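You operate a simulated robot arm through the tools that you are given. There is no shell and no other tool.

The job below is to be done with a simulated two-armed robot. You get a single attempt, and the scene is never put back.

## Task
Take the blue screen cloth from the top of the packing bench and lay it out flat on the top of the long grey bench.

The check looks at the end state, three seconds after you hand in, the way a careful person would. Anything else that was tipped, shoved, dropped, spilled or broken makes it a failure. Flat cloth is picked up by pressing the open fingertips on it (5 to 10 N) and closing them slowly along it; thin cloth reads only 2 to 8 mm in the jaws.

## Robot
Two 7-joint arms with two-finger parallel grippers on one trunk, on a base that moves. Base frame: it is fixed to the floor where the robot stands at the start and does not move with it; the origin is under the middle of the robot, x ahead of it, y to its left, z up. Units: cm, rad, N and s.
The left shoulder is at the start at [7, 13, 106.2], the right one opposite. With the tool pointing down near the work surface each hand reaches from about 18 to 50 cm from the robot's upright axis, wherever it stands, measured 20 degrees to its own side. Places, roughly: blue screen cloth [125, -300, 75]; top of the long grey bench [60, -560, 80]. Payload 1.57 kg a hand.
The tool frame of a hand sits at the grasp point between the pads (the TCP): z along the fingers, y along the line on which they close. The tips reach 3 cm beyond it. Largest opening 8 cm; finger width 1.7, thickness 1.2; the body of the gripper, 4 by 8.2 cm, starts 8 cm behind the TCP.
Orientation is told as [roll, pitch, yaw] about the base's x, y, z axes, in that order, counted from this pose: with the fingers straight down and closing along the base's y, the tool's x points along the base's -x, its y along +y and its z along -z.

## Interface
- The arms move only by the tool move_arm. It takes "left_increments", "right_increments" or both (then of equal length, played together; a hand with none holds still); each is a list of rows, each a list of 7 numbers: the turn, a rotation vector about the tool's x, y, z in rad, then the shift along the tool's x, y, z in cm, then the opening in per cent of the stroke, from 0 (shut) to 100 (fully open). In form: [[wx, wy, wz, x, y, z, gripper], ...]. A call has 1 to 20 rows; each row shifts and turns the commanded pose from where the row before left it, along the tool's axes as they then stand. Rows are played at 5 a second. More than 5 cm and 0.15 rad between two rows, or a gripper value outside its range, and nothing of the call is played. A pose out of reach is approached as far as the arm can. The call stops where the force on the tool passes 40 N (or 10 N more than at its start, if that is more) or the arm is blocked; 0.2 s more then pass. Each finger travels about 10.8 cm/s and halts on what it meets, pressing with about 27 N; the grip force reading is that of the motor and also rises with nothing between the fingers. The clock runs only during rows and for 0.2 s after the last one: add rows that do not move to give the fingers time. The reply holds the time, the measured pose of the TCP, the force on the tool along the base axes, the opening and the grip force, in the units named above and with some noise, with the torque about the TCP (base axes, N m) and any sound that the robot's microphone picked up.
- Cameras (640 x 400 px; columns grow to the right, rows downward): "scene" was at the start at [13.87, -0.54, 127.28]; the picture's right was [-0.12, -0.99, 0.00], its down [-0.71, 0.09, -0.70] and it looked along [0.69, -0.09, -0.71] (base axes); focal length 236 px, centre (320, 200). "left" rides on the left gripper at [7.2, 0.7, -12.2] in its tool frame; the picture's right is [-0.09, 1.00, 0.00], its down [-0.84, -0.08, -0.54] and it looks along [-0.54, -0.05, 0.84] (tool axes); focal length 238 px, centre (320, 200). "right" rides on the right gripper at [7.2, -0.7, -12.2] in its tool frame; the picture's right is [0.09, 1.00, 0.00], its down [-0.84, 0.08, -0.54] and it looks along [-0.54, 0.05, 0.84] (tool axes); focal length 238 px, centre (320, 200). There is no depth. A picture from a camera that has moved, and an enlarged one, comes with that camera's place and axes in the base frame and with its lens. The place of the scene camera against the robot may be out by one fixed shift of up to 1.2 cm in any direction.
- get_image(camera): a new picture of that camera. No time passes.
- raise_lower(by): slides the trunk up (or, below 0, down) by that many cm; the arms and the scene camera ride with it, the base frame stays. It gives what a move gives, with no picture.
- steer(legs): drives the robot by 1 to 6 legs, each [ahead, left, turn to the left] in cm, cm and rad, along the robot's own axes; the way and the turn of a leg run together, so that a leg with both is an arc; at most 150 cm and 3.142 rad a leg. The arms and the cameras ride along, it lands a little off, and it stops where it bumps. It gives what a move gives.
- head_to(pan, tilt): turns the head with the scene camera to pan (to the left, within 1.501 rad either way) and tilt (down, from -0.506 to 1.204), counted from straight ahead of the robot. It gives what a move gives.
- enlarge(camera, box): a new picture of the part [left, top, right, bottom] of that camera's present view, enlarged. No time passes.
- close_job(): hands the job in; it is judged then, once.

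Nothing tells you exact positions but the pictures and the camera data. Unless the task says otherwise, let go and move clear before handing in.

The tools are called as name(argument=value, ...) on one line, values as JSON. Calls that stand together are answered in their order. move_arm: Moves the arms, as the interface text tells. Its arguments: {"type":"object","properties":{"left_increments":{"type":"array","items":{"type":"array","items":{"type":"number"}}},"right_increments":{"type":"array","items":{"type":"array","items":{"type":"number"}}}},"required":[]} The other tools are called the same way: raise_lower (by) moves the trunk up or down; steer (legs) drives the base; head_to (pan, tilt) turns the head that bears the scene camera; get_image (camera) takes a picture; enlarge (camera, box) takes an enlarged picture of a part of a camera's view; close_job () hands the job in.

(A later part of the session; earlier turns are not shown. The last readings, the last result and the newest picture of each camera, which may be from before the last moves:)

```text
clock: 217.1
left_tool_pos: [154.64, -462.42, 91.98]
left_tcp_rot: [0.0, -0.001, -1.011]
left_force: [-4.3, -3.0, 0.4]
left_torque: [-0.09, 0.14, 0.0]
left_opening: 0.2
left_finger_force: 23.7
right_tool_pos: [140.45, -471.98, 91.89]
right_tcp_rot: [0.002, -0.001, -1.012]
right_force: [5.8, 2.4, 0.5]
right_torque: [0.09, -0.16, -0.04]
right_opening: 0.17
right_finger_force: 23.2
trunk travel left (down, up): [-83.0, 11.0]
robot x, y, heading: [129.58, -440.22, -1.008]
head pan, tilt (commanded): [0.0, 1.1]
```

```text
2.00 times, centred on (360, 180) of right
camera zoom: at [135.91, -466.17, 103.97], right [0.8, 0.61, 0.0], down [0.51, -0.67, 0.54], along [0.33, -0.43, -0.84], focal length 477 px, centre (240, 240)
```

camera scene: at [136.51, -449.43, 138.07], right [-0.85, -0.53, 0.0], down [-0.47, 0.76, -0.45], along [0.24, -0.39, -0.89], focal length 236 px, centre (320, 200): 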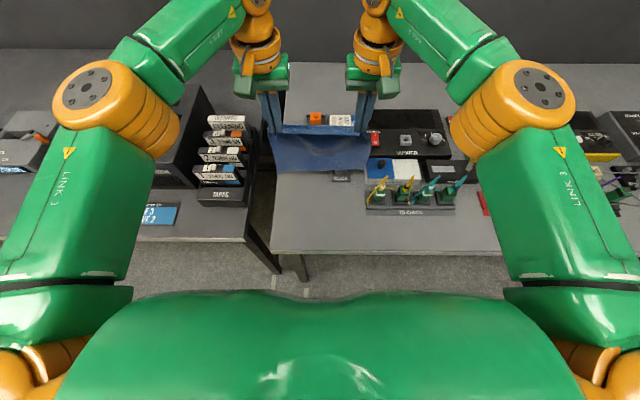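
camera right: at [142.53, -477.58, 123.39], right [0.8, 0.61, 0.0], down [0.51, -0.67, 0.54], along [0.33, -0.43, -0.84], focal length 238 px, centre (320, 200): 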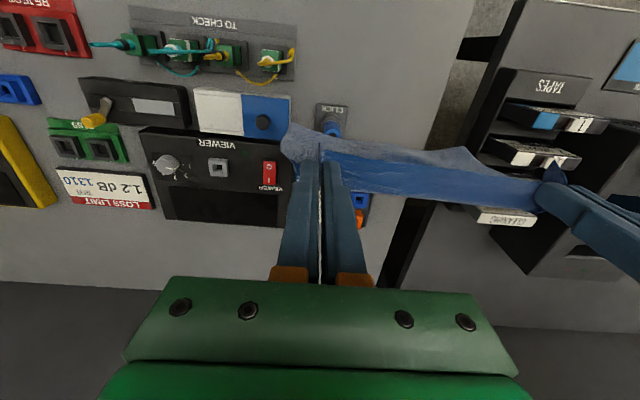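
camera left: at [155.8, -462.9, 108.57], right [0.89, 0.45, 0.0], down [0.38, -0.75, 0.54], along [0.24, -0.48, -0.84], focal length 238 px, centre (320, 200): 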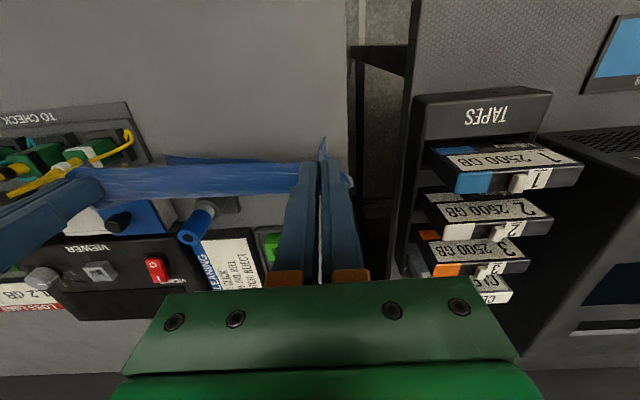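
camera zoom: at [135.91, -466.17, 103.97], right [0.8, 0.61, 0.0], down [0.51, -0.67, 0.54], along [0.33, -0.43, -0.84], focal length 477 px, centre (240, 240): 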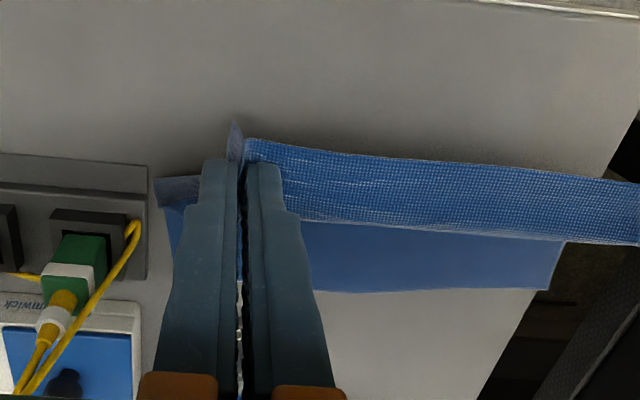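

That worked. The far part is lying flat and trailing away, with the hem at n' ≈ 486. It sits a touch too far left, so I'll shift 0.6 cm right while laying down the rest.

move_arm(left_increments=[[0, 0, 0, 0.34, -0.05, 0.44, 0], [0, 0, 0, 0.34, -0.05, 0.44, 0], [0, 0, 0, 0.34, -0.05, 0.44, 0], [0, 0, 0, 0.34, -0.05, 0.44, 0], [0, 0, 0, 0.34, -0.05, 0.44, 0], [0, 0, 0, 0.34, -0.05, 0.44, 0], [0, 0, 0, 0.34, -0.05, 0.44, 0], [0, 0, 0, 0.34, -0.05, 0.44, 0], [0, 0, 0, 0.34, -0.05, 0.44, 0], [0, 0, 0, 0.34, -0.05, 0.44, 0], [0, 0, 0, 0.34, -0.05, 0.44, 0], [0, 0, 0, 0.34, -0.05, 0.44, 0]], right_increments=[[0, 0, 0, 0.36, -0.05, 0.44, 0], [0, 0, 0, 0.36, -0.05, 0.44, 0], [0, 0, 0, 0.36, -0.05, 0.44, 0], [0, 0, 0, 0.36, -0.05, 0.44, 0], [0, 0, 0, 0.36, -0.05, 0.44, 0], [0, 0, 0, 0.36, -0.05, 0.44, 0], [0, 0, 0, 0.36, -0.05, 0.44, 0], [0, 0, 0, 0.36, -0.05, 0.44, 0], [0, 0, 0, 0.36, -0.05, 0.44, 0], [0, 0, 0, 0.36, -0.05, 0.44, 0], [0, 0, 0, 0.36, -0.05, 0.44, 0], [0, 0, 0, 0.36, -0.05, 0.44, 0]])

enlarge(camera="scene", box=[240, 160, 400, 260])

enlarge(camera="left", box=[60, 100, 380, 300])

enlarge(camera="right", box=[200, 100, 520, 300])

```text
clock: 219.7
left_tool_pos: [152.01, -459.26, 86.76]
left_tcp_rot: [-0.002, 0.001, -1.01]
left_force: [-3.6, -1.3, -0.1]
left_torque: [-0.05, 0.1, -0.03]
left_opening: 0.22
left_finger_force: 23.3
right_tool_pos: [137.6, -468.62, 86.49]
right_tcp_rot: [0.003, -0.001, -1.011]
right_force: [3.8, 1.8, -0.2]
right_torque: [0.05, -0.08, -0.03]
right_opening: 0.18
right_finger_force: 23.8
trunk travel left (down, up): [-83.0, 11.0]
robot x, y, heading: [129.87, -440.17, -1.015]
head pan, tilt (commanded): [0.0, 1.1]
```

```text
4.00 times, centred on (320, 210) of scene
camera zoom: at [136.5, -449.42, 138.07], right [-0.85, -0.53, 0.0], down [-0.47, 0.76, -0.45], along [0.24, -0.39, -0.89], focal length 946 px, centre (320, 160)
```

zoom: 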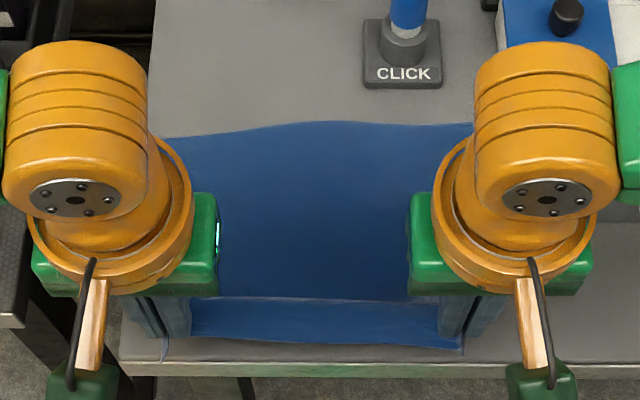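

```text
2.00 times, centred on (220, 200) of left
camera zoom: at [148.86, -452.64, 98.87], right [0.89, 0.45, 0.0], down [0.38, -0.75, 0.54], along [0.24, -0.48, -0.84], focal length 477 px, centre (520, 200)
```

zoom: 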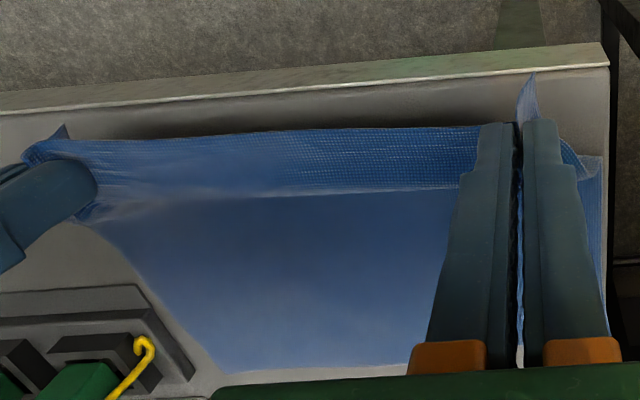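

```text
2.00 times, centred on (360, 200) of right
camera zoom: at [133.13, -462.68, 98.77], right [0.8, 0.61, 0.0], down [0.51, -0.67, 0.54], along [0.33, -0.43, -0.84], focal length 477 px, centre (240, 200)
```

zoom: 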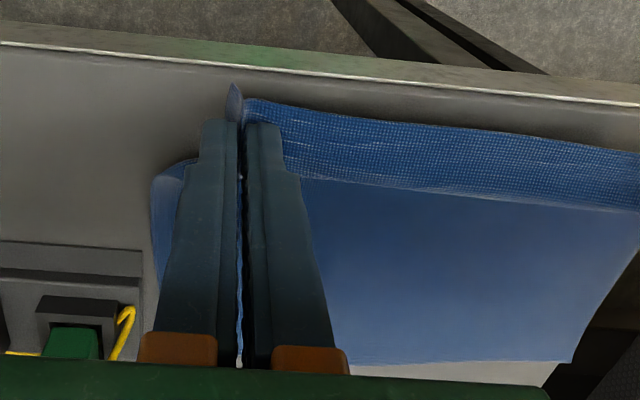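

The cloth is spreading nicely, with the hem at n' ≈ 486 and about 2.9 cm short of the CLICK stand. The near edge is right at the bench edge. I'll now lower nearly straight down to set the near edge on the bench, and slide the far side forward afterwards.

move_arm(left_increments=[[0, 0, 0, 0.1, 0, 0.4, 0], [0, 0, 0, 0.1, 0, 0.4, 0], [0, 0, 0, 0.1, 0, 0.4, 0], [0, 0, 0, 0.1, 0, 0.4, 0], [0, 0, 0, 0.1, 0, 0.4, 0], [0, 0, 0, 0, 0, 0.4, 0], [0, 0, 0, 0, 0, 0.4, 0], [0, 0, 0, 0, 0, 0.4, 0], [0, 0, 0, 0, 0, 0, 0]], right_increments=[[0, 0, 0, 0.1, 0, 0.4, 0], [0, 0, 0, 0.1, 0, 0.4, 0], [0, 0, 0, 0.1, 0, 0.4, 0], [0, 0, 0, 0.1, 0, 0.4, 0], [0, 0, 0, 0.1, 0, 0.4, 0], [0, 0, 0, 0, 0, 0.4, 0], [0, 0, 0, 0, 0, 0.4, 0], [0, 0, 0, 0, 0, 0.4, 0], [0, 0, 0, 0, 0, 0, 0]])

enlarge(camera="scene", box=[240, 160, 400, 260])

get_image(camera="left")

get_image(camera="right")

```text
clock: 221.7
left_tool_pos: [151.63, -458.77, 83.55]
left_tcp_rot: [-0.002, 0.001, -1.011]
left_force: [-2.2, -1.0, 0.3]
left_torque: [-0.04, 0.07, -0.04]
left_opening: 0.21
left_finger_force: 23.5
right_tool_pos: [137.32, -468.07, 83.38]
right_tcp_rot: [0.0, -0.002, -1.011]
right_force: [2.2, 1.2, -0.7]
right_torque: [0.01, -0.06, 0.0]
right_opening: 0.17
right_finger_force: 23.5
trunk travel left (down, up): [-83.0, 11.0]
robot x, y, heading: [129.79, -440.55, -1.009]
head pan, tilt (commanded): [0.0, 1.1]
```

```text
4.00 times, centred on (320, 210) of scene
camera zoom: at [136.51, -449.42, 138.07], right [-0.85, -0.53, 0.0], down [-0.47, 0.76, -0.45], along [0.24, -0.39, -0.89], focal length 946 px, centre (320, 160)
```

zoom: 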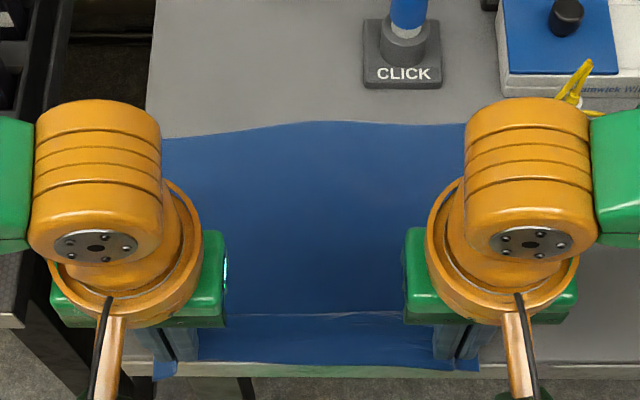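

```text
taken
camera left: at [148.51, -452.22, 95.66], right [0.89, 0.45, 0.0], down [0.38, -0.75, 0.54], along [0.24, -0.48, -0.84], focal length 238 px, centre (320, 200)
```

left: 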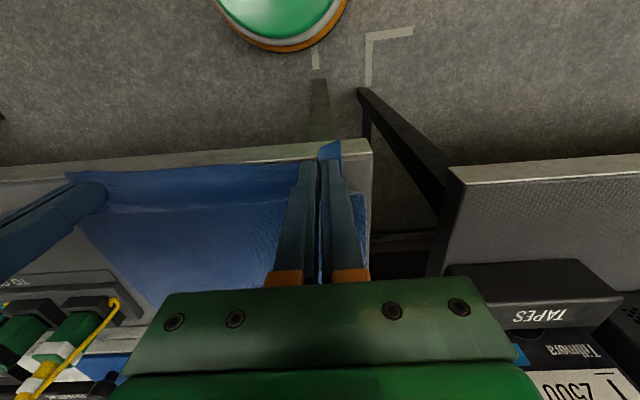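

```text
taken
camera right: at [132.88, -462.3, 95.64], right [0.8, 0.61, 0.0], down [0.51, -0.67, 0.54], along [0.33, -0.43, -0.84], focal length 238 px, centre (320, 200)
```

right: 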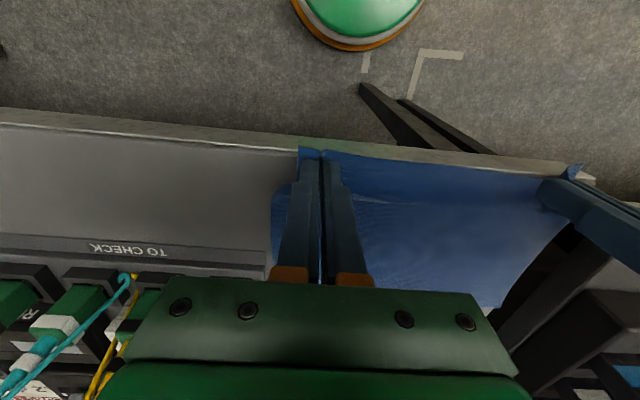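

Near edge is about 0.3 cm over the bench's lip. I'll nudge 0.8 cm forward and lower until the tips just touch.

move_arm(left_increments=[[0, 0, 0, -0.3, 0, 0, 0], [0, 0, 0, -0.3, 0, 0, 0], [0, 0, 0, -0.3, 0, 0.2, 0], [0, 0, 0, 0, 0, 0.2, 0], [0, 0, 0, 0, 0, 0.15, 0], [0, 0, 0, 0, 0, 0, 0]], right_increments=[[0, 0, 0, -0.3, 0, 0, 0], [0, 0, 0, -0.3, 0, 0, 0], [0, 0, 0, -0.2, 0, 0.2, 0], [0, 0, 0, 0, 0, 0.2, 0], [0, 0, 0, 0, 0, 0.15, 0], [0, 0, 0, 0, 0, 0, 0]])

```text
clock: 223.2
left_tool_pos: [152.08, -459.53, 83.21]
left_tcp_rot: [-0.002, -0.008, -1.012]
left_force: [1.7, -0.2, 10.9]
left_torque: [0.04, -0.02, -0.06]
left_opening: 0.22
left_finger_force: 23.5
right_tool_pos: [137.74, -468.81, 83.14]
right_tcp_rot: [0.005, -0.011, -1.013]
right_force: [0.6, -1.1, 20.0]
right_torque: [0.0, 0.08, -0.01]
right_opening: 0.2
right_finger_force: 24.2
trunk travel left (down, up): [-83.0, 11.0]
robot x, y, heading: [129.45, -440.01, -1.015]
head pan, tilt (commanded): [0.0, 1.1]
stopped in row 6 (right hand): the force on the tool passed its limit at 41 N (the readings are from after the stop); the commanded pose is now the measured one
```

Contact came at TCP z ≈ 83.2, so the bench top is at about 80.1. I'll ease off to a light press.

move_arm(left_increments=[[0, 0, 0, 0, 0, -0.1, 0], [0, 0, 0, 0, 0, 0, 0], [0, 0, 0, 0, 0, 0, 0]], right_increments=[[0, 0, 0, 0, 0, -0.2, 0], [0, 0, 0, 0, 0, 0, 0], [0, 0, 0, 0, 0, 0, 0]])

enlarge(camera="scene", box=[240, 160, 400, 260])

enlarge(camera="right", box=[240, 120, 400, 220])

enlarge(camera="left", box=[240, 120, 400, 220])

```text
clock: 224.0
left_tool_pos: [152.15, -459.39, 83.15]
left_tcp_rot: [-0.004, -0.002, -1.009]
left_force: [-2.9, -0.3, 7.8]
left_torque: [0.05, 0.05, 0.01]
left_opening: 0.19
left_finger_force: 23.7
right_tool_pos: [137.85, -468.95, 83.09]
right_tcp_rot: [0.001, -0.006, -1.013]
right_force: [1.7, 1.8, -1.0]
right_torque: [0.03, -0.02, 0.01]
right_opening: 0.19
right_finger_force: 23.3
trunk travel left (down, up): [-83.0, 11.0]
robot x, y, heading: [130.08, -440.33, -1.021]
head pan, tilt (commanded): [0.0, 1.1]
```

```text
4.00 times, centred on (320, 210) of scene
camera zoom: at [136.39, -449.26, 138.08], right [-0.85, -0.53, 0.0], down [-0.47, 0.76, -0.46], along [0.24, -0.39, -0.89], focal length 946 px, centre (320, 160)
```

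zoom: 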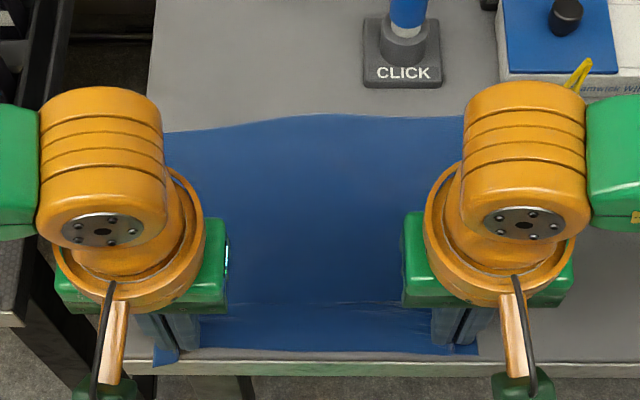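

```text
4.00 times, centred on (320, 170) of right
camera zoom: at [133.32, -463.01, 95.35], right [0.8, 0.61, 0.0], down [0.51, -0.67, 0.55], along [0.33, -0.43, -0.84], focal length 953 px, centre (320, 320)
```

zoom: 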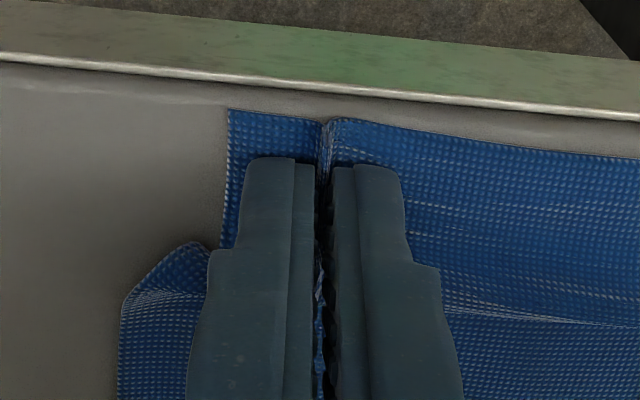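

```text
4.00 times, centred on (320, 170) of left
camera zoom: at [148.89, -452.84, 95.24], right [0.89, 0.45, 0.0], down [0.38, -0.75, 0.54], along [0.24, -0.49, -0.84], focal length 953 px, centre (320, 320)
```

zoom: 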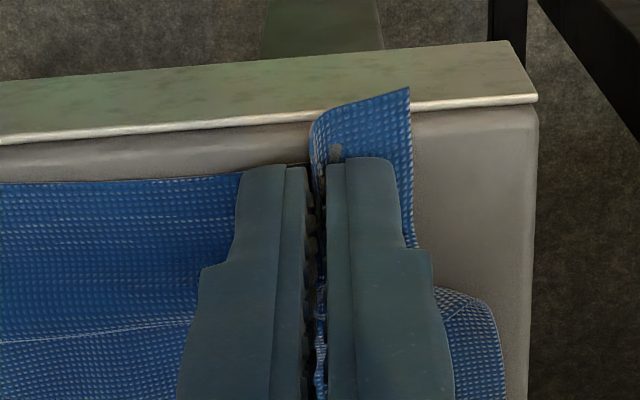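

The near edge now lies about 0.4 cm inside the bench's lip, and both corners look good. I'll lightly press the right hand too, then open both slowly so the fingertips spread the pinched folds flat.

move_arm(left_increments=[[0, 0, 0, 0, 0, -0.03, 0], [0, 0, 0, 0, 0, 0, 0], [0, 0, 0, 0, 0, 0, 0]], right_increments=[[0, 0, 0, 0, 0, 0.1, 0], [0, 0, 0, 0, 0, 0, 0], [0, 0, 0, 0, 0, 0, 0]])

```text
clock: 224.8
left_tool_pos: [152.12, -459.44, 83.13]
left_tcp_rot: [0.0, -0.003, -1.01]
left_force: [-2.8, -1.9, 0.8]
left_torque: [-0.02, 0.06, -0.03]
left_opening: 0.17
left_finger_force: 23.7
right_tool_pos: [137.76, -468.82, 83.08]
right_tcp_rot: [0.003, -0.007, -1.013]
right_force: [1.0, 2.0, 9.7]
right_torque: [0.08, 0.0, -0.05]
right_opening: 0.15
right_finger_force: 23.3
trunk travel left (down, up): [-83.0, 11.0]
robot x, y, heading: [129.64, -440.38, -1.015]
head pan, tilt (commanded): [0.0, 1.1]
```

move_arm(left_increments=[[0, 0, 0, 0, 0, 0.06, 0], [0, 0, 0, 0, 0, 0, 2], [0, 0, 0, 0, 0, 0, 4], [0, 0, 0, 0, 0, 0, 6], [0, 0, 0, 0, 0, 0, 8], [0, 0, 0, 0, 0, 0, 10], [0, 0, 0, 0, 0, 0, 12], [0, 0, 0, 0, 0, 0, 14], [0, 0, 0, 0, 0, 0, 16], [0, 0, 0, 0, 0, 0, 18], [0, 0, 0, 0, 0, 0, 20]], right_increments=[[0, 0, 0, 0, 0, -0.03, 0], [0, 0, 0, 0, 0, 0, 2], [0, 0, 0, 0, 0, 0, 4], [0, 0, 0, 0, 0, 0, 6], [0, 0, 0, 0, 0, 0, 8], [0, 0, 0, 0, 0, 0, 10], [0, 0, 0, 0, 0, 0, 12], [0, 0, 0, 0, 0, 0, 14], [0, 0, 0, 0, 0, 0, 16], [0, 0, 0, 0, 0, 0, 18], [0, 0, 0, 0, 0, 0, 20]])

enlarge(camera="right", box=[240, 120, 400, 220])

enlarge(camera="left", box=[240, 120, 400, 220])

```text
clock: 227.2
left_tool_pos: [152.14, -459.74, 83.13]
left_tcp_rot: [-0.001, -0.001, -1.009]
left_force: [0.3, 0.5, 5.4]
left_torque: [0.0, 0.01, 0.01]
left_opening: 1.51
left_finger_force: 0.0
right_tool_pos: [137.77, -468.92, 83.1]
right_tcp_rot: [0.002, -0.007, -1.013]
right_force: [-0.4, -0.2, 3.7]
right_torque: [-0.04, 0.02, 0.02]
right_opening: 1.54
right_finger_force: 0.1
trunk travel left (down, up): [-83.0, 11.0]
robot x, y, heading: [129.69, -440.47, -1.013]
head pan, tilt (commanded): [0.0, 1.1]
```

```text
4.00 times, centred on (320, 170) of right
camera zoom: at [133.33, -463.12, 95.32], right [0.8, 0.61, 0.0], down [0.51, -0.67, 0.55], along [0.33, -0.43, -0.84], focal length 953 px, centre (320, 320)
```

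zoom: 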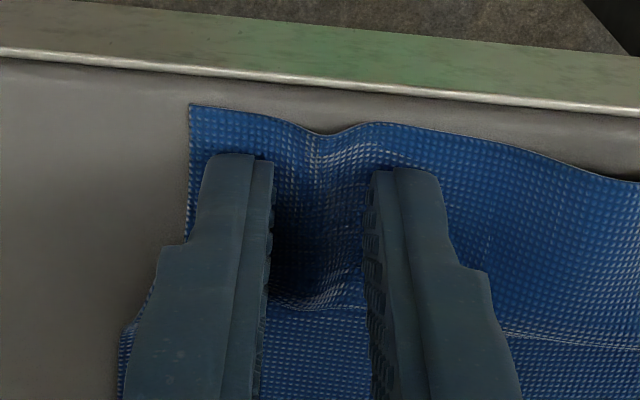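

```text
4.00 times, centred on (320, 170) of left
camera zoom: at [148.93, -452.93, 95.23], right [0.89, 0.45, 0.0], down [0.38, -0.75, 0.54], along [0.24, -0.49, -0.84], focal length 953 px, centre (320, 320)
```

zoom: 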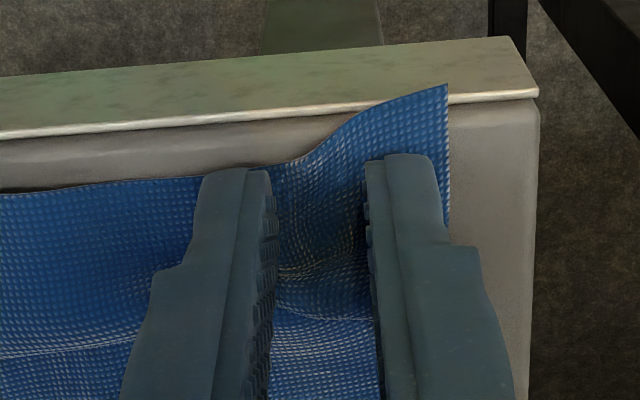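

The folds are spreading out as hoped. I'll keep opening slowly.

move_arm(left_increments=[[0, 0, 0, 0, 0, 0, 22], [0, 0, 0, 0, 0, 0, 24], [0, 0, 0, 0, 0, 0, 26], [0, 0, 0, 0, 0, 0, 28], [0, 0, 0, 0, 0, 0, 30], [0, 0, 0, 0, 0, 0, 32], [0, 0, 0, 0, 0, 0, 34], [0, 0, 0, 0, 0, 0, 36], [0, 0, 0, 0, 0, 0, 38]], right_increments=[[0, 0, 0, 0, 0, 0.02, 22], [0, 0, 0, 0, 0, 0, 24], [0, 0, 0, 0, 0, 0, 26], [0, 0, 0, 0, 0, 0, 28], [0, 0, 0, 0, 0, 0, 30], [0, 0, 0, 0, 0, 0, 32], [0, 0, 0, 0, 0, 0, 34], [0, 0, 0, 0, 0, 0, 36], [0, 0, 0, 0, 0, 0, 38]])

enlarge(camera="right", box=[220, 120, 420, 245])

enlarge(camera="left", box=[220, 120, 420, 245])

enlarge(camera="scene", box=[240, 160, 400, 260])

```text
clock: 229.2
left_tool_pos: [152.24, -459.52, 83.21]
left_tcp_rot: [0.0, -0.005, -1.011]
left_force: [-0.5, 0.0, 4.9]
left_torque: [0.04, 0.01, -0.01]
left_opening: 2.75
left_finger_force: 0.1
right_tool_pos: [137.79, -468.88, 83.17]
right_tcp_rot: [0.001, -0.007, -1.013]
right_force: [1.4, 1.1, 6.4]
right_torque: [0.03, -0.02, -0.02]
right_opening: 2.73
right_finger_force: 0.0
trunk travel left (down, up): [-83.0, 11.0]
robot x, y, heading: [129.74, -440.28, -1.015]
head pan, tilt (commanded): [0.0, 1.1]
```

```text
3.20 times, centred on (320, 182) of right
camera zoom: at [133.34, -463.01, 95.31], right [0.8, 0.61, 0.0], down [0.51, -0.67, 0.55], along [0.33, -0.43, -0.84], focal length 763 px, centre (320, 256)
```

zoom: 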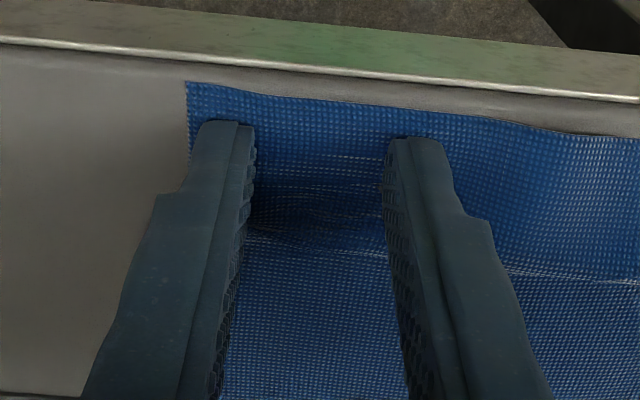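

```text
3.20 times, centred on (320, 182) of left
camera zoom: at [148.94, -452.89, 95.23], right [0.89, 0.45, 0.0], down [0.38, -0.75, 0.54], along [0.24, -0.49, -0.84], focal length 763 px, centre (320, 256)
```

zoom: 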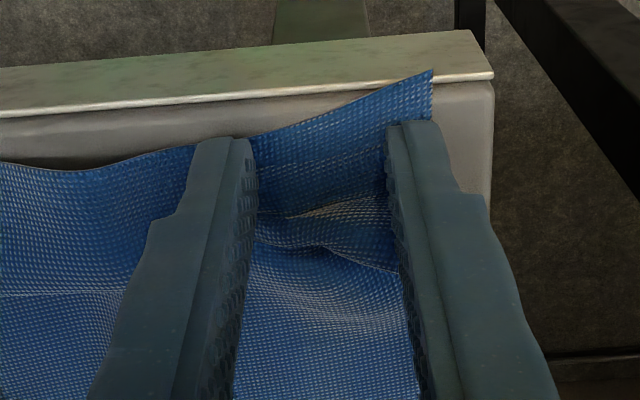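

```text
4.00 times, centred on (320, 210) of scene
camera zoom: at [136.46, -449.25, 138.09], right [-0.85, -0.53, 0.0], down [-0.47, 0.76, -0.46], along [0.24, -0.39, -0.89], focal length 946 px, centre (320, 160)
```

zoom: 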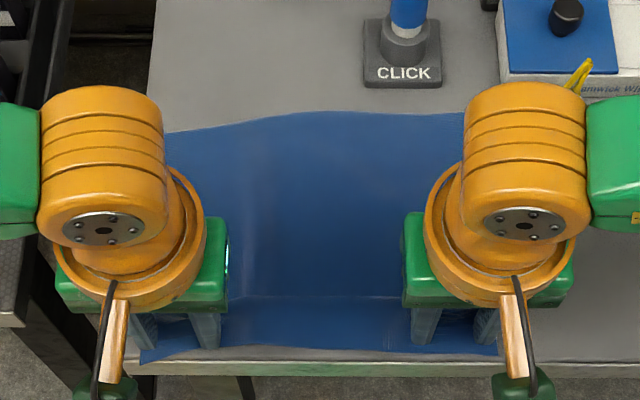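

The folds at both hands are nearly gone. I'll lift both hands straight up and look at the whole cloth.

move_arm(left_increments=[[0, 0, 0, 0, 0, -0.3, 38], [0, 0, 0, 0, 0, -0.5, 38], [0, 0, 0, 0, 0, -1, 38], [0, 0, 0, 0, 0, -1.5, 38], [0, 0, 0, 0, 0, -2, 38], [0, 0, 0, 0, 0, -2, 38], [0, 0, 0, 0, 0, -2, 38], [0, 0, 0, 0, 0, 0, 38]], right_increments=[[0, 0, 0, 0, 0, -0.3, 38], [0, 0, 0, 0, 0, -0.5, 38], [0, 0, 0, 0, 0, -1, 38], [0, 0, 0, 0, 0, -1.5, 38], [0, 0, 0, 0, 0, -2, 38], [0, 0, 0, 0, 0, -2, 38], [0, 0, 0, 0, 0, -2, 38], [0, 0, 0, 0, 0, 0, 38]])

get_image(camera="right")

get_image(camera="left")

enlarge(camera="scene", box=[240, 160, 400, 260])

```text
clock: 231.0
left_tool_pos: [151.94, -459.68, 92.51]
left_tcp_rot: [-0.001, -0.001, -1.011]
left_force: [-0.4, 0.0, 0.9]
left_torque: [0.04, 0.02, -0.03]
left_opening: 3.02
left_finger_force: 0.0
right_tool_pos: [138.06, -469.0, 92.37]
right_tcp_rot: [0.002, -0.007, -1.012]
right_force: [-0.7, 0.0, 0.7]
right_torque: [0.0, 0.04, 0.01]
right_opening: 3.04
right_finger_force: 0.0
trunk travel left (down, up): [-83.0, 11.0]
robot x, y, heading: [129.72, -440.78, -1.016]
head pan, tilt (commanded): [0.0, 1.1]
```

```text
taken
camera right: at [133.47, -463.1, 104.55], right [0.8, 0.61, 0.0], down [0.51, -0.67, 0.55], along [0.33, -0.43, -0.84], focal length 238 px, centre (320, 200)
```

right: 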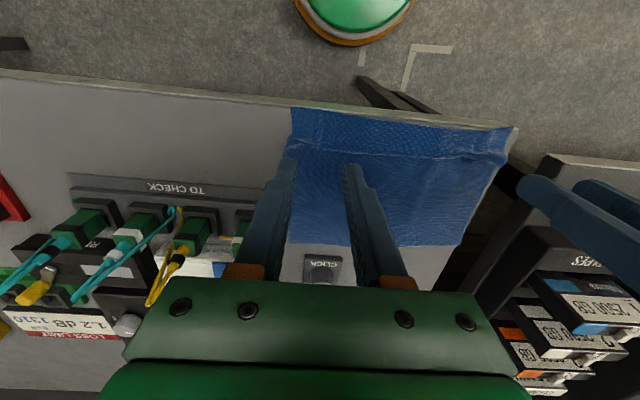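

```text
taken
camera left: at [148.84, -453.02, 104.62], right [0.89, 0.45, 0.0], down [0.38, -0.75, 0.54], along [0.24, -0.49, -0.84], focal length 238 px, centre (320, 200)
```

left: 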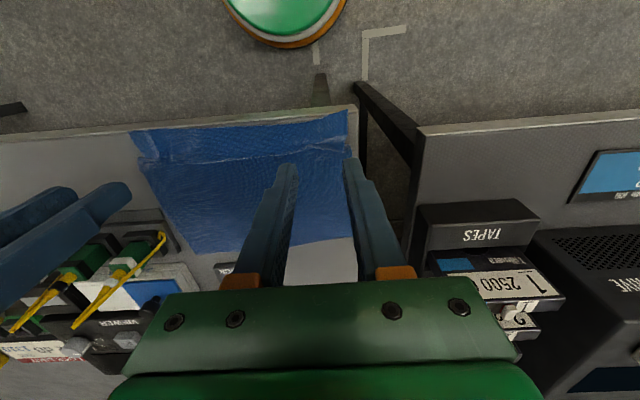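

```text
4.00 times, centred on (320, 210) of scene
camera zoom: at [136.52, -449.44, 138.07], right [-0.85, -0.53, 0.0], down [-0.47, 0.76, -0.45], along [0.24, -0.39, -0.89], focal length 946 px, centre (320, 160)
```

zoom: 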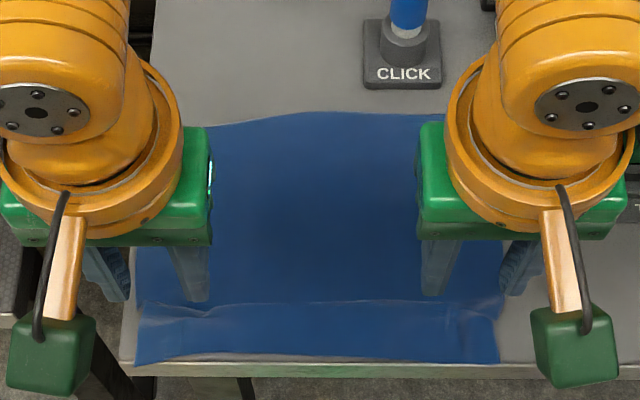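

The cloth is on the bench with a low ridge about 3 cm from its near edge, from roughly 3 cm of slack. Its far edge is at n' ≈ 485.5, with 3 cm of room before the stand. I'll press closed fingertips near the far corners and drag the far side forward to pull it flat. First I move over there with the fingers closed.

move_arm(left_increments=[[0, 0, 0, -1.6, 0.04, 0, 20], [0, 0, 0, -1.9, 0.04, 0, 0], [0, 0, 0, -1.9, 0.04, 0, 0], [0, 0, 0, -1.9, 0.04, 0, 0], [0, 0, 0, -1.9, 0.04, 0, 0], [0, 0, 0, -1.9, 0.04, 0, 0], [0, 0, 0, -1.9, 0.04, 0, 0], [0, 0, 0, 0, 0, 0, 0], [0, 0, 0, 0, 0, 0, 0]], right_increments=[[0, 0, 0, -1.6, 0.25, 0, 20], [0, 0, 0, -1.8, 0.25, 0, 0], [0, 0, 0, -1.8, 0.25, 0, 0], [0, 0, 0, -1.8, 0.25, 0, 0], [0, 0, 0, -1.8, 0.25, 0, 0], [0, 0, 0, -1.8, 0.25, 0, 0], [0, 0, 0, -1.8, 0.25, 0, 0], [0, 0, 0, 0, 0, 0, 0], [0, 0, 0, 0, 0, 0, 0]])

get_image(camera="right")

get_image(camera="left")

get_image(camera="scene")

```text
clock: 233.0
left_tool_pos: [159.08, -470.61, 92.65]
left_tcp_rot: [0.0, -0.001, -1.012]
left_force: [-0.1, 0.0, 0.2]
left_torque: [0.02, -0.01, -0.02]
left_opening: 0.0
left_finger_force: 21.8
right_tool_pos: [145.76, -478.56, 92.39]
right_tcp_rot: [0.002, -0.005, -1.013]
right_force: [0.6, 0.2, -0.3]
right_torque: [0.0, 0.0, -0.03]
right_opening: 0.0
right_finger_force: 21.7
trunk travel left (down, up): [-83.0, 11.0]
robot x, y, heading: [129.54, -440.03, -1.011]
head pan, tilt (commanded): [0.0, 1.1]
```

```text
taken
camera right: at [141.26, -472.66, 104.64], right [0.8, 0.61, 0.0], down [0.51, -0.67, 0.55], along [0.33, -0.43, -0.84], focal length 238 px, centre (320, 200)
```

right: 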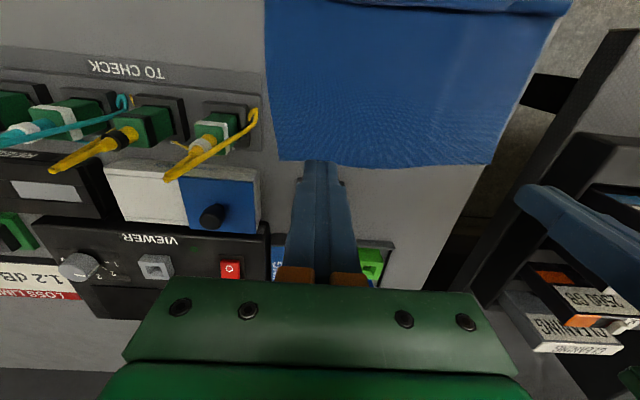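

```text
taken
camera left: at [155.93, -463.92, 104.72], right [0.89, 0.45, 0.0], down [0.38, -0.75, 0.54], along [0.24, -0.49, -0.84], focal length 238 px, centre (320, 200)
```

left: 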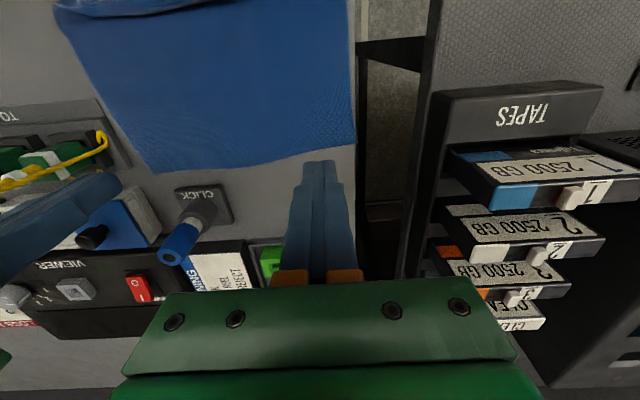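

```text
taken
camera scene: at [136.5, -449.43, 138.07], right [-0.85, -0.53, 0.0], down [-0.47, 0.76, -0.45], along [0.24, -0.39, -0.89], focal length 236 px, centre (320, 200)
```

scene: 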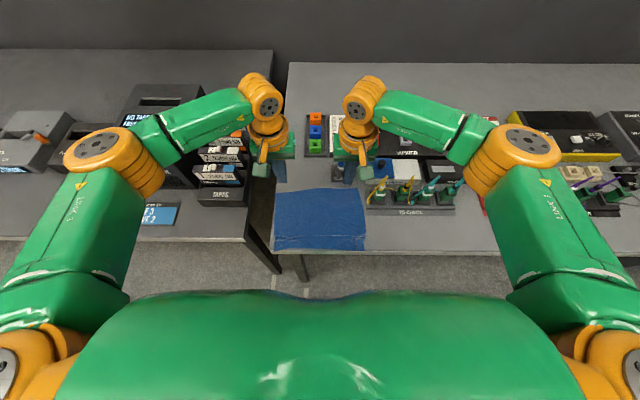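

enlarge(camera="scene", box=[250, 170, 400, 264])

```text
4.26 times, centred on (325, 217) of scene
camera zoom: at [136.5, -449.43, 138.07], right [-0.85, -0.53, 0.0], down [-0.47, 0.76, -0.45], along [0.24, -0.39, -0.89], focal length 1006 px, centre (299, 128)
```

zoom: 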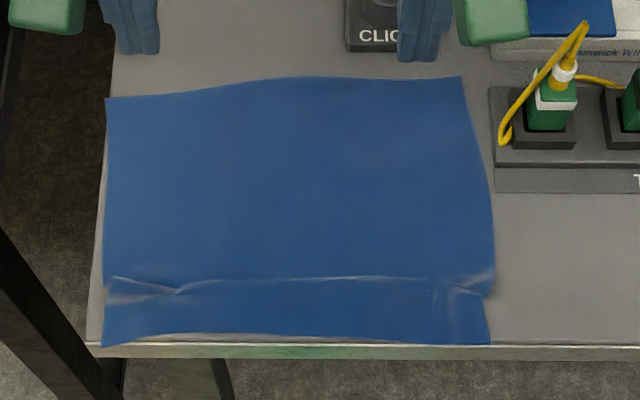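

The cloth is square on the bench with one shallow ridge. On the left there's about 3.5 cm of slack to take out, on the right about 2 cm. I'll lower the closed fingertips onto the far part.

move_arm(left_increments=[[0, 0, 0, 0, 0, 1.5, 0], [0, 0, 0, 0, 0, 1.5, 0], [0, 0, 0, 0, 0, 1.5, 0], [0, 0, 0, 0, 0, 1.5, 0], [0, 0, 0, 0, 0, 1.5, 0], [0, 0, 0, 0, 0, 1.0, 0], [0, 0, 0, 0, 0, 0.3, 0], [0, 0, 0, 0, 0, 0, 0]], right_increments=[[0, 0, 0, -0.3, 0, 1.5, 0], [0, 0, 0, -0.3, 0, 1.5, 0], [0, 0, 0, -0.3, 0, 1.5, 0], [0, 0, 0, 0, 0, 1.5, 0], [0, 0, 0, 0, 0, 1.5, 0], [0, 0, 0, 0, 0, 1.0, 0], [0, 0, 0, 0, 0, 0.2, 0], [0, 0, 0, 0, 0, 0, 0]])

```text
clock: 234.8
left_tool_pos: [159.4, -470.67, 83.57]
left_tcp_rot: [0.0, -0.003, -1.009]
left_force: [-0.2, -0.4, -0.2]
left_torque: [-0.02, -0.01, -0.02]
left_opening: 0.0
left_finger_force: 21.3
right_tool_pos: [146.44, -479.33, 83.6]
right_tcp_rot: [0.003, -0.004, -1.013]
right_force: [0.0, 0.2, 0.4]
right_torque: [0.02, 0.01, 0.01]
right_opening: 0.01
right_finger_force: 21.4
trunk travel left (down, up): [-83.0, 11.0]
robot x, y, heading: [129.56, -440.29, -1.015]
head pan, tilt (commanded): [0.0, 1.1]
```

move_arm(left_increments=[[0, 0, 0, 0, 0, 0.12, 0], [0, 0, 0, 0, 0, 0.12, 0], [0, 0, 0, 0, 0, 0.08, 0], [0, 0, 0, 0, 0, 0, 0]], right_increments=[[0, 0, 0, 0, 0, 0.12, 0], [0, 0, 0, 0, 0, 0.12, 0], [0, 0, 0, 0, 0, 0.08, 0], [0, 0, 0, 0, 0, 0, 0]])

```text
clock: 235.8
left_tool_pos: [159.43, -470.47, 83.38]
left_tcp_rot: [-0.001, -0.002, -1.01]
left_force: [0.1, -0.9, 0.1]
left_torque: [0.03, -0.02, 0.0]
left_opening: 0.0
left_finger_force: 20.8
right_tool_pos: [146.45, -479.32, 83.45]
right_tcp_rot: [0.002, -0.006, -1.012]
right_force: [-0.7, -0.1, 0.1]
right_torque: [0.01, 0.02, 0.0]
right_opening: 0.0
right_finger_force: 20.7
trunk travel left (down, up): [-83.0, 11.0]
robot x, y, heading: [129.6, -439.83, -1.011]
head pan, tilt (commanded): [0.0, 1.1]
```

move_arm(left_increments=[[0, 0, 0, 0, 0, 0.1, 0], [0, 0, 0, 0, 0, 0.06, 0], [0, 0, 0, 0, 0, 0, 0]], right_increments=[[0, 0, 0, 0, 0, 0.1, 0], [0, 0, 0, 0, 0, 0.06, 0], [0, 0, 0, 0, 0, 0, 0]])

```text
clock: 236.6
left_tool_pos: [159.34, -470.49, 83.13]
left_tcp_rot: [-0.001, -0.002, -1.011]
left_force: [0.0, 0.1, 1.2]
left_torque: [-0.01, 0.03, -0.02]
left_opening: 0.01
left_finger_force: 21.1
right_tool_pos: [146.35, -479.21, 83.09]
right_tcp_rot: [0.002, -0.007, -1.012]
right_force: [-0.7, 0.3, -0.1]
right_torque: [0.01, -0.02, 0.01]
right_opening: 0.0
right_finger_force: 21.4
trunk travel left (down, up): [-83.0, 11.0]
robot x, y, heading: [129.72, -440.2, -1.011]
head pan, tilt (commanded): [0.0, 1.1]
```

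move_arm(left_increments=[[0, 0, 0, 0, 0, 0.07, 0], [0, 0, 0, 0, 0, 0, 0], [0, 0, 0, 0, 0, 0, 0]], right_increments=[[0, 0, 0, 0, 0, 0.09, 0], [0, 0, 0, 0, 0, 0, 0], [0, 0, 0, 0, 0, 0, 0]])

```text
clock: 237.4
left_tool_pos: [159.34, -470.58, 83.0]
left_tcp_rot: [0.0, -0.002, -1.011]
left_force: [0.2, -1.2, 4.2]
left_torque: [-0.04, 0.01, 0.0]
left_opening: 0.0
left_finger_force: 21.1
right_tool_pos: [146.45, -479.22, 83.1]
right_tcp_rot: [0.003, -0.008, -1.013]
right_force: [1.1, -0.4, 3.0]
right_torque: [-0.03, 0.01, -0.04]
right_opening: 0.0
right_finger_force: 21.2
trunk travel left (down, up): [-83.0, 11.0]
robot x, y, heading: [129.55, -440.01, -1.011]
head pan, tilt (commanded): [0.0, 1.1]
```

Both tips are pressing lightly. I'll add a little pressure and drag forward about halfway, left more than right, and then check.

move_arm(left_increments=[[0, 0, 0, 0, 0, 0.05, 0], [0, 0, 0, 0, 0, 0, 0], [0, 0, 0, -0.2, -0.045, 0, 0], [0, 0, 0, -0.2, -0.045, 0, 0], [0, 0, 0, -0.2, -0.045, 0, 0], [0, 0, 0, -0.2, -0.045, 0, 0], [0, 0, 0, -0.2, -0.045, 0, 0], [0, 0, 0, -0.2, -0.045, 0, 0], [0, 0, 0, -0.2, -0.045, 0, 0], [0, 0, 0, 0, 0, 0, 0]], right_increments=[[0, 0, 0, 0, 0, 0.06, 0], [0, 0, 0, 0, 0, 0, 0], [0, 0, 0, -0.12, -0.03, 0, 0], [0, 0, 0, -0.12, -0.03, 0, 0], [0, 0, 0, -0.12, -0.03, 0, 0], [0, 0, 0, -0.12, -0.03, 0, 0], [0, 0, 0, -0.12, -0.03, 0, 0], [0, 0, 0, -0.12, -0.03, 0, 0], [0, 0, 0, -0.12, -0.03, 0, 0], [0, 0, 0, 0, 0, 0, 0]])

enlarge(camera="scene", box=[250, 170, 400, 264])

get_image(camera="left")

```text
clock: 239.6
left_tool_pos: [159.74, -471.86, 83.11]
left_tcp_rot: [-0.003, -0.003, -1.012]
left_force: [0.5, 0.0, 6.8]
left_torque: [0.01, -0.01, 0.01]
left_opening: 0.03
left_finger_force: 21.1
right_tool_pos: [146.57, -480.17, 83.19]
right_tcp_rot: [0.002, -0.006, -1.013]
right_force: [0.7, 0.5, 1.2]
right_torque: [-0.02, -0.03, -0.01]
right_opening: 0.0
right_finger_force: 21.6
trunk travel left (down, up): [-83.0, 11.0]
robot x, y, heading: [129.78, -440.21, -1.011]
head pan, tilt (commanded): [0.0, 1.1]
```

```text
4.26 times, centred on (325, 217) of scene
camera zoom: at [136.4, -449.27, 138.09], right [-0.85, -0.53, 0.0], down [-0.47, 0.76, -0.46], along [0.24, -0.39, -0.89], focal length 1006 px, centre (299, 128)
```

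zoom: 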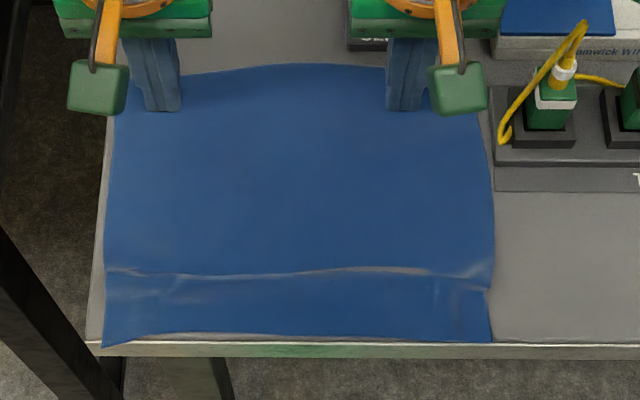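

```text
taken
camera left: at [156.59, -465.13, 95.21], right [0.89, 0.45, 0.0], down [0.38, -0.75, 0.55], along [0.24, -0.49, -0.84], focal length 238 px, centre (320, 200)
```

left: 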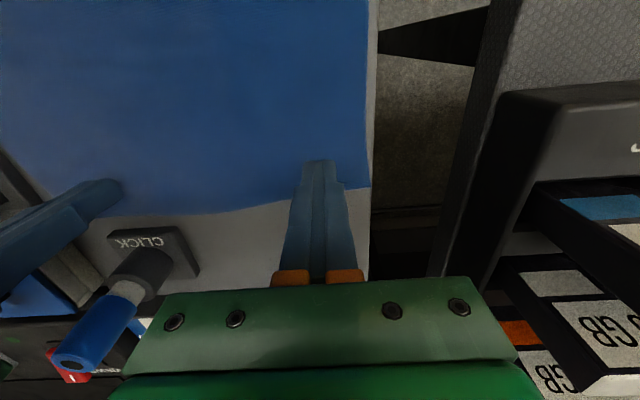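

The drag works: the far edge moved forward and the ridge is shrinking. I'll continue, pressing the right hand slightly more.

move_arm(left_increments=[[0, 0, 0, 0, 0, 0, 0], [0, 0, 0, -0.2, -0.06, 0, 0], [0, 0, 0, -0.2, -0.06, 0, 0], [0, 0, 0, -0.2, -0.06, 0, 0], [0, 0, 0, -0.2, -0.06, 0, 0], [0, 0, 0, -0.2, -0.06, 0, 0], [0, 0, 0, -0.2, -0.06, 0, 0], [0, 0, 0, 0, 0, 0, 0]], right_increments=[[0, 0, 0, 0, 0, 0.07, 0], [0, 0, 0, -0.13, -0.05, 0, 0], [0, 0, 0, -0.13, -0.05, 0, 0], [0, 0, 0, -0.13, -0.05, 0, 0], [0, 0, 0, -0.13, -0.05, 0, 0], [0, 0, 0, -0.13, -0.05, 0, 0], [0, 0, 0, -0.13, -0.05, 0, 0], [0, 0, 0, 0, 0, 0, 0]])

enlarge(camera="scene", box=[250, 170, 400, 264])

get_image(camera="left")

get_image(camera="right")

```text
clock: 241.4
left_tool_pos: [160.37, -473.0, 83.02]
left_tcp_rot: [-0.002, -0.003, -1.011]
left_force: [-0.7, 0.0, 4.2]
left_torque: [0.02, 0.01, 0.01]
left_opening: 0.0
left_finger_force: 20.9
right_tool_pos: [146.67, -480.86, 83.15]
right_tcp_rot: [0.001, -0.009, -1.012]
right_force: [-1.1, 0.7, 6.4]
right_torque: [0.04, 0.04, 0.01]
right_opening: 0.0
right_finger_force: 20.8
trunk travel left (down, up): [-83.0, 11.0]
robot x, y, heading: [130.05, -440.25, -1.007]
head pan, tilt (commanded): [0.0, 1.1]
```

```text
4.26 times, centred on (325, 217) of scene
camera zoom: at [136.33, -449.13, 138.11], right [-0.85, -0.53, 0.0], down [-0.47, 0.75, -0.46], along [0.24, -0.39, -0.89], focal length 1006 px, centre (299, 128)
```

zoom: 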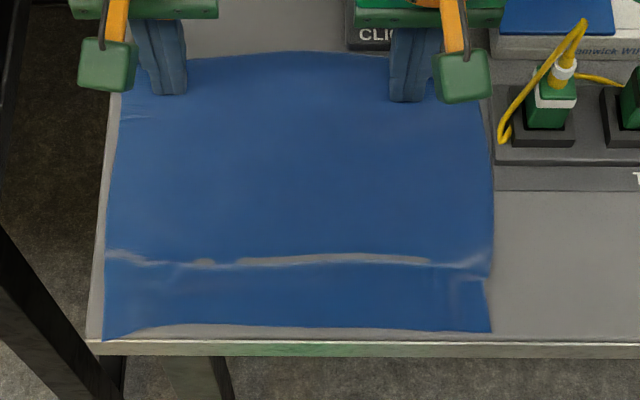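

```text
taken
camera left: at [156.93, -466.31, 95.21], right [0.89, 0.45, 0.0], down [0.38, -0.75, 0.55], along [0.25, -0.49, -0.84], focal length 238 px, centre (320, 200)
```

left: 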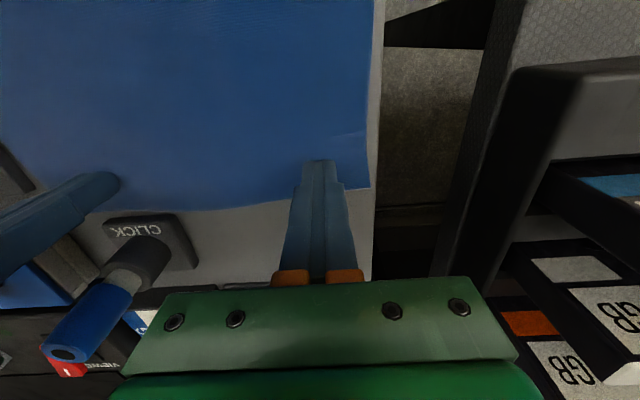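

```text
taken
camera right: at [142.16, -474.92, 95.28], right [0.8, 0.61, 0.0], down [0.51, -0.67, 0.55], along [0.33, -0.44, -0.84], focal length 238 px, centre (320, 200)
```

right: 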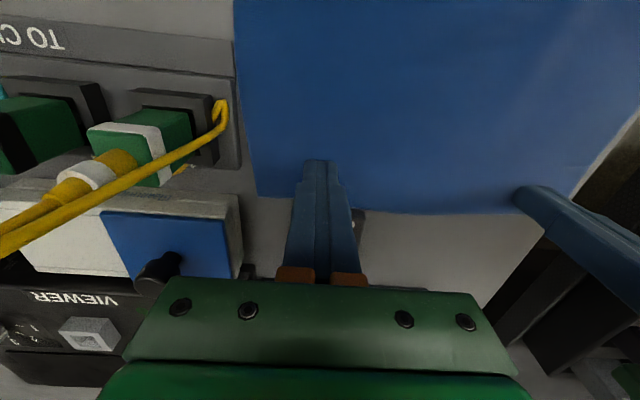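

Both the far edge and the near edge moved forward, but a line remains across the cloth near its front. I'll enlarge it to see what it really is.

enlarge(camera="scene", box=[270, 215, 370, 262])

```text
6.40 times, centred on (320, 238) of scene
camera zoom: at [136.33, -449.13, 138.11], right [-0.85, -0.53, 0.0], down [-0.47, 0.75, -0.46], along [0.24, -0.39, -0.89], focal length 1513 px, centre (320, -46)
```

zoom: 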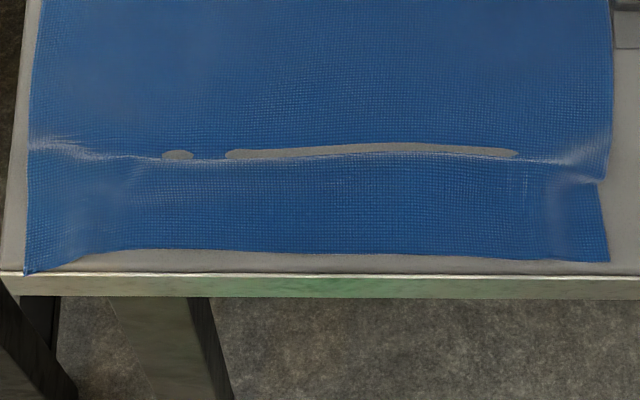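

The pale slit is where the crease dips to the bench surface; the cloth itself is intact. The far edge is now at n' ≈ 487.5–488.6 and the near edge about 0.8 cm inside the lip, so only about 1 cm of slack is left. I'll lift the hands and inspect.

move_arm(left_increments=[[0, 0, 0, 0, 0, -0.2, 0], [0, 0, 0, 0, 0, -0.5, 0], [0, 0, 0, 0, 0, -1, 0], [0, 0, 0, 0, 0, -2, 0], [0, 0, 0, 0, 0, -2.5, 0], [0, 0, 0, 0, 0, -2.5, 0], [0, 0, 0, 0, 0, -2.5, 0], [0, 0, 0, 0, 0, -2.5, 0], [0, 0, 0, 0, 0, 0, 0]], right_increments=[[0, 0, 0, 0, 0, -0.2, 0], [0, 0, 0, 0, 0, -0.5, 0], [0, 0, 0, 0, 0, -1, 0], [0, 0, 0, 0, 0, -2, 0], [0, 0, 0, 0, 0, -2.5, 0], [0, 0, 0, 0, 0, -2.5, 0], [0, 0, 0, 0, 0, -2.5, 0], [0, 0, 0, 0, 0, -2.5, 0], [0, 0, 0, 0, 0, 0, 0]])

enlarge(camera="scene", box=[250, 165, 400, 259])

get_image(camera="left")

get_image(camera="right")

```text
clock: 243.4
left_tool_pos: [160.24, -473.2, 96.65]
left_tcp_rot: [-0.002, -0.001, -1.01]
left_force: [0.2, -1.0, 0.0]
left_torque: [-0.01, 0.03, 0.0]
left_opening: 0.02
left_finger_force: 21.2
right_tool_pos: [146.79, -481.06, 96.58]
right_tcp_rot: [0.003, -0.007, -1.012]
right_force: [0.4, -0.5, -0.3]
right_torque: [-0.02, 0.05, 0.0]
right_opening: 0.01
right_finger_force: 21.1
trunk travel left (down, up): [-83.0, 11.0]
robot x, y, heading: [129.51, -440.49, -1.014]
head pan, tilt (commanded): [0.0, 1.1]
```

```text
4.26 times, centred on (325, 212) of scene
camera zoom: at [136.53, -449.46, 138.07], right [-0.85, -0.53, 0.0], down [-0.47, 0.76, -0.45], along [0.24, -0.38, -0.89], focal length 1006 px, centre (299, 149)
```

zoom: 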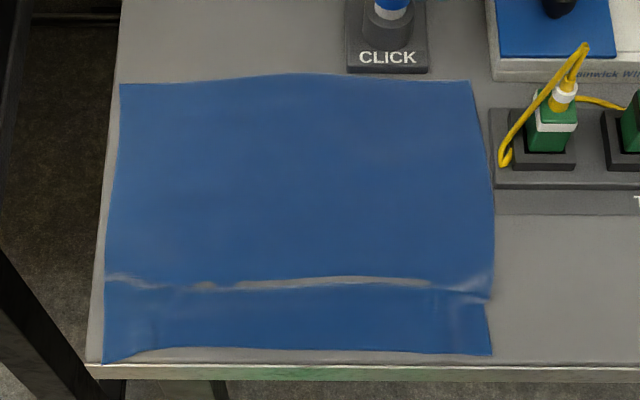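

```text
taken
camera left: at [157.03, -466.53, 108.73], right [0.89, 0.45, 0.0], down [0.38, -0.75, 0.54], along [0.24, -0.48, -0.84], focal length 238 px, centre (320, 200)
```

left: 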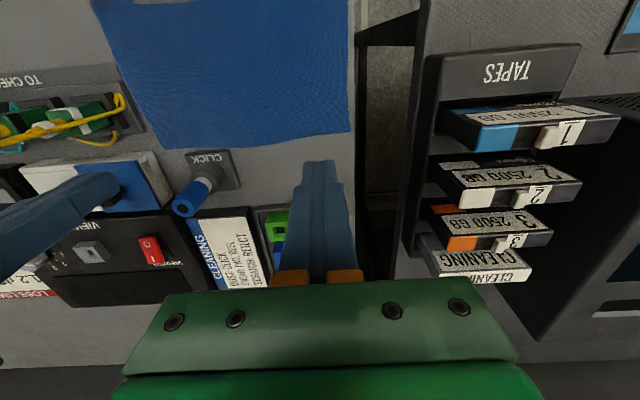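

```text
taken
camera right: at [142.31, -475.12, 108.87], right [0.8, 0.61, 0.0], down [0.51, -0.67, 0.55], along [0.33, -0.43, -0.84], focal length 238 px, centre (320, 200)
```

right: 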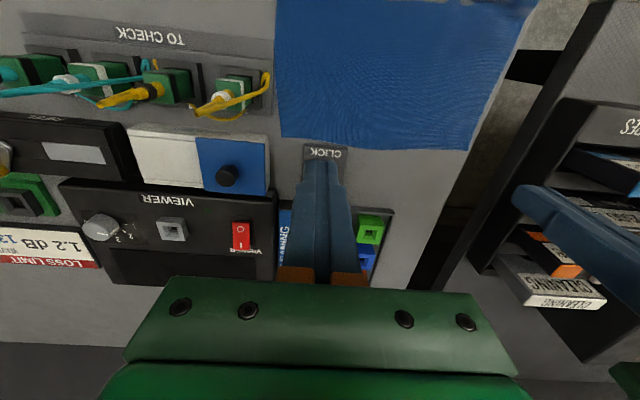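

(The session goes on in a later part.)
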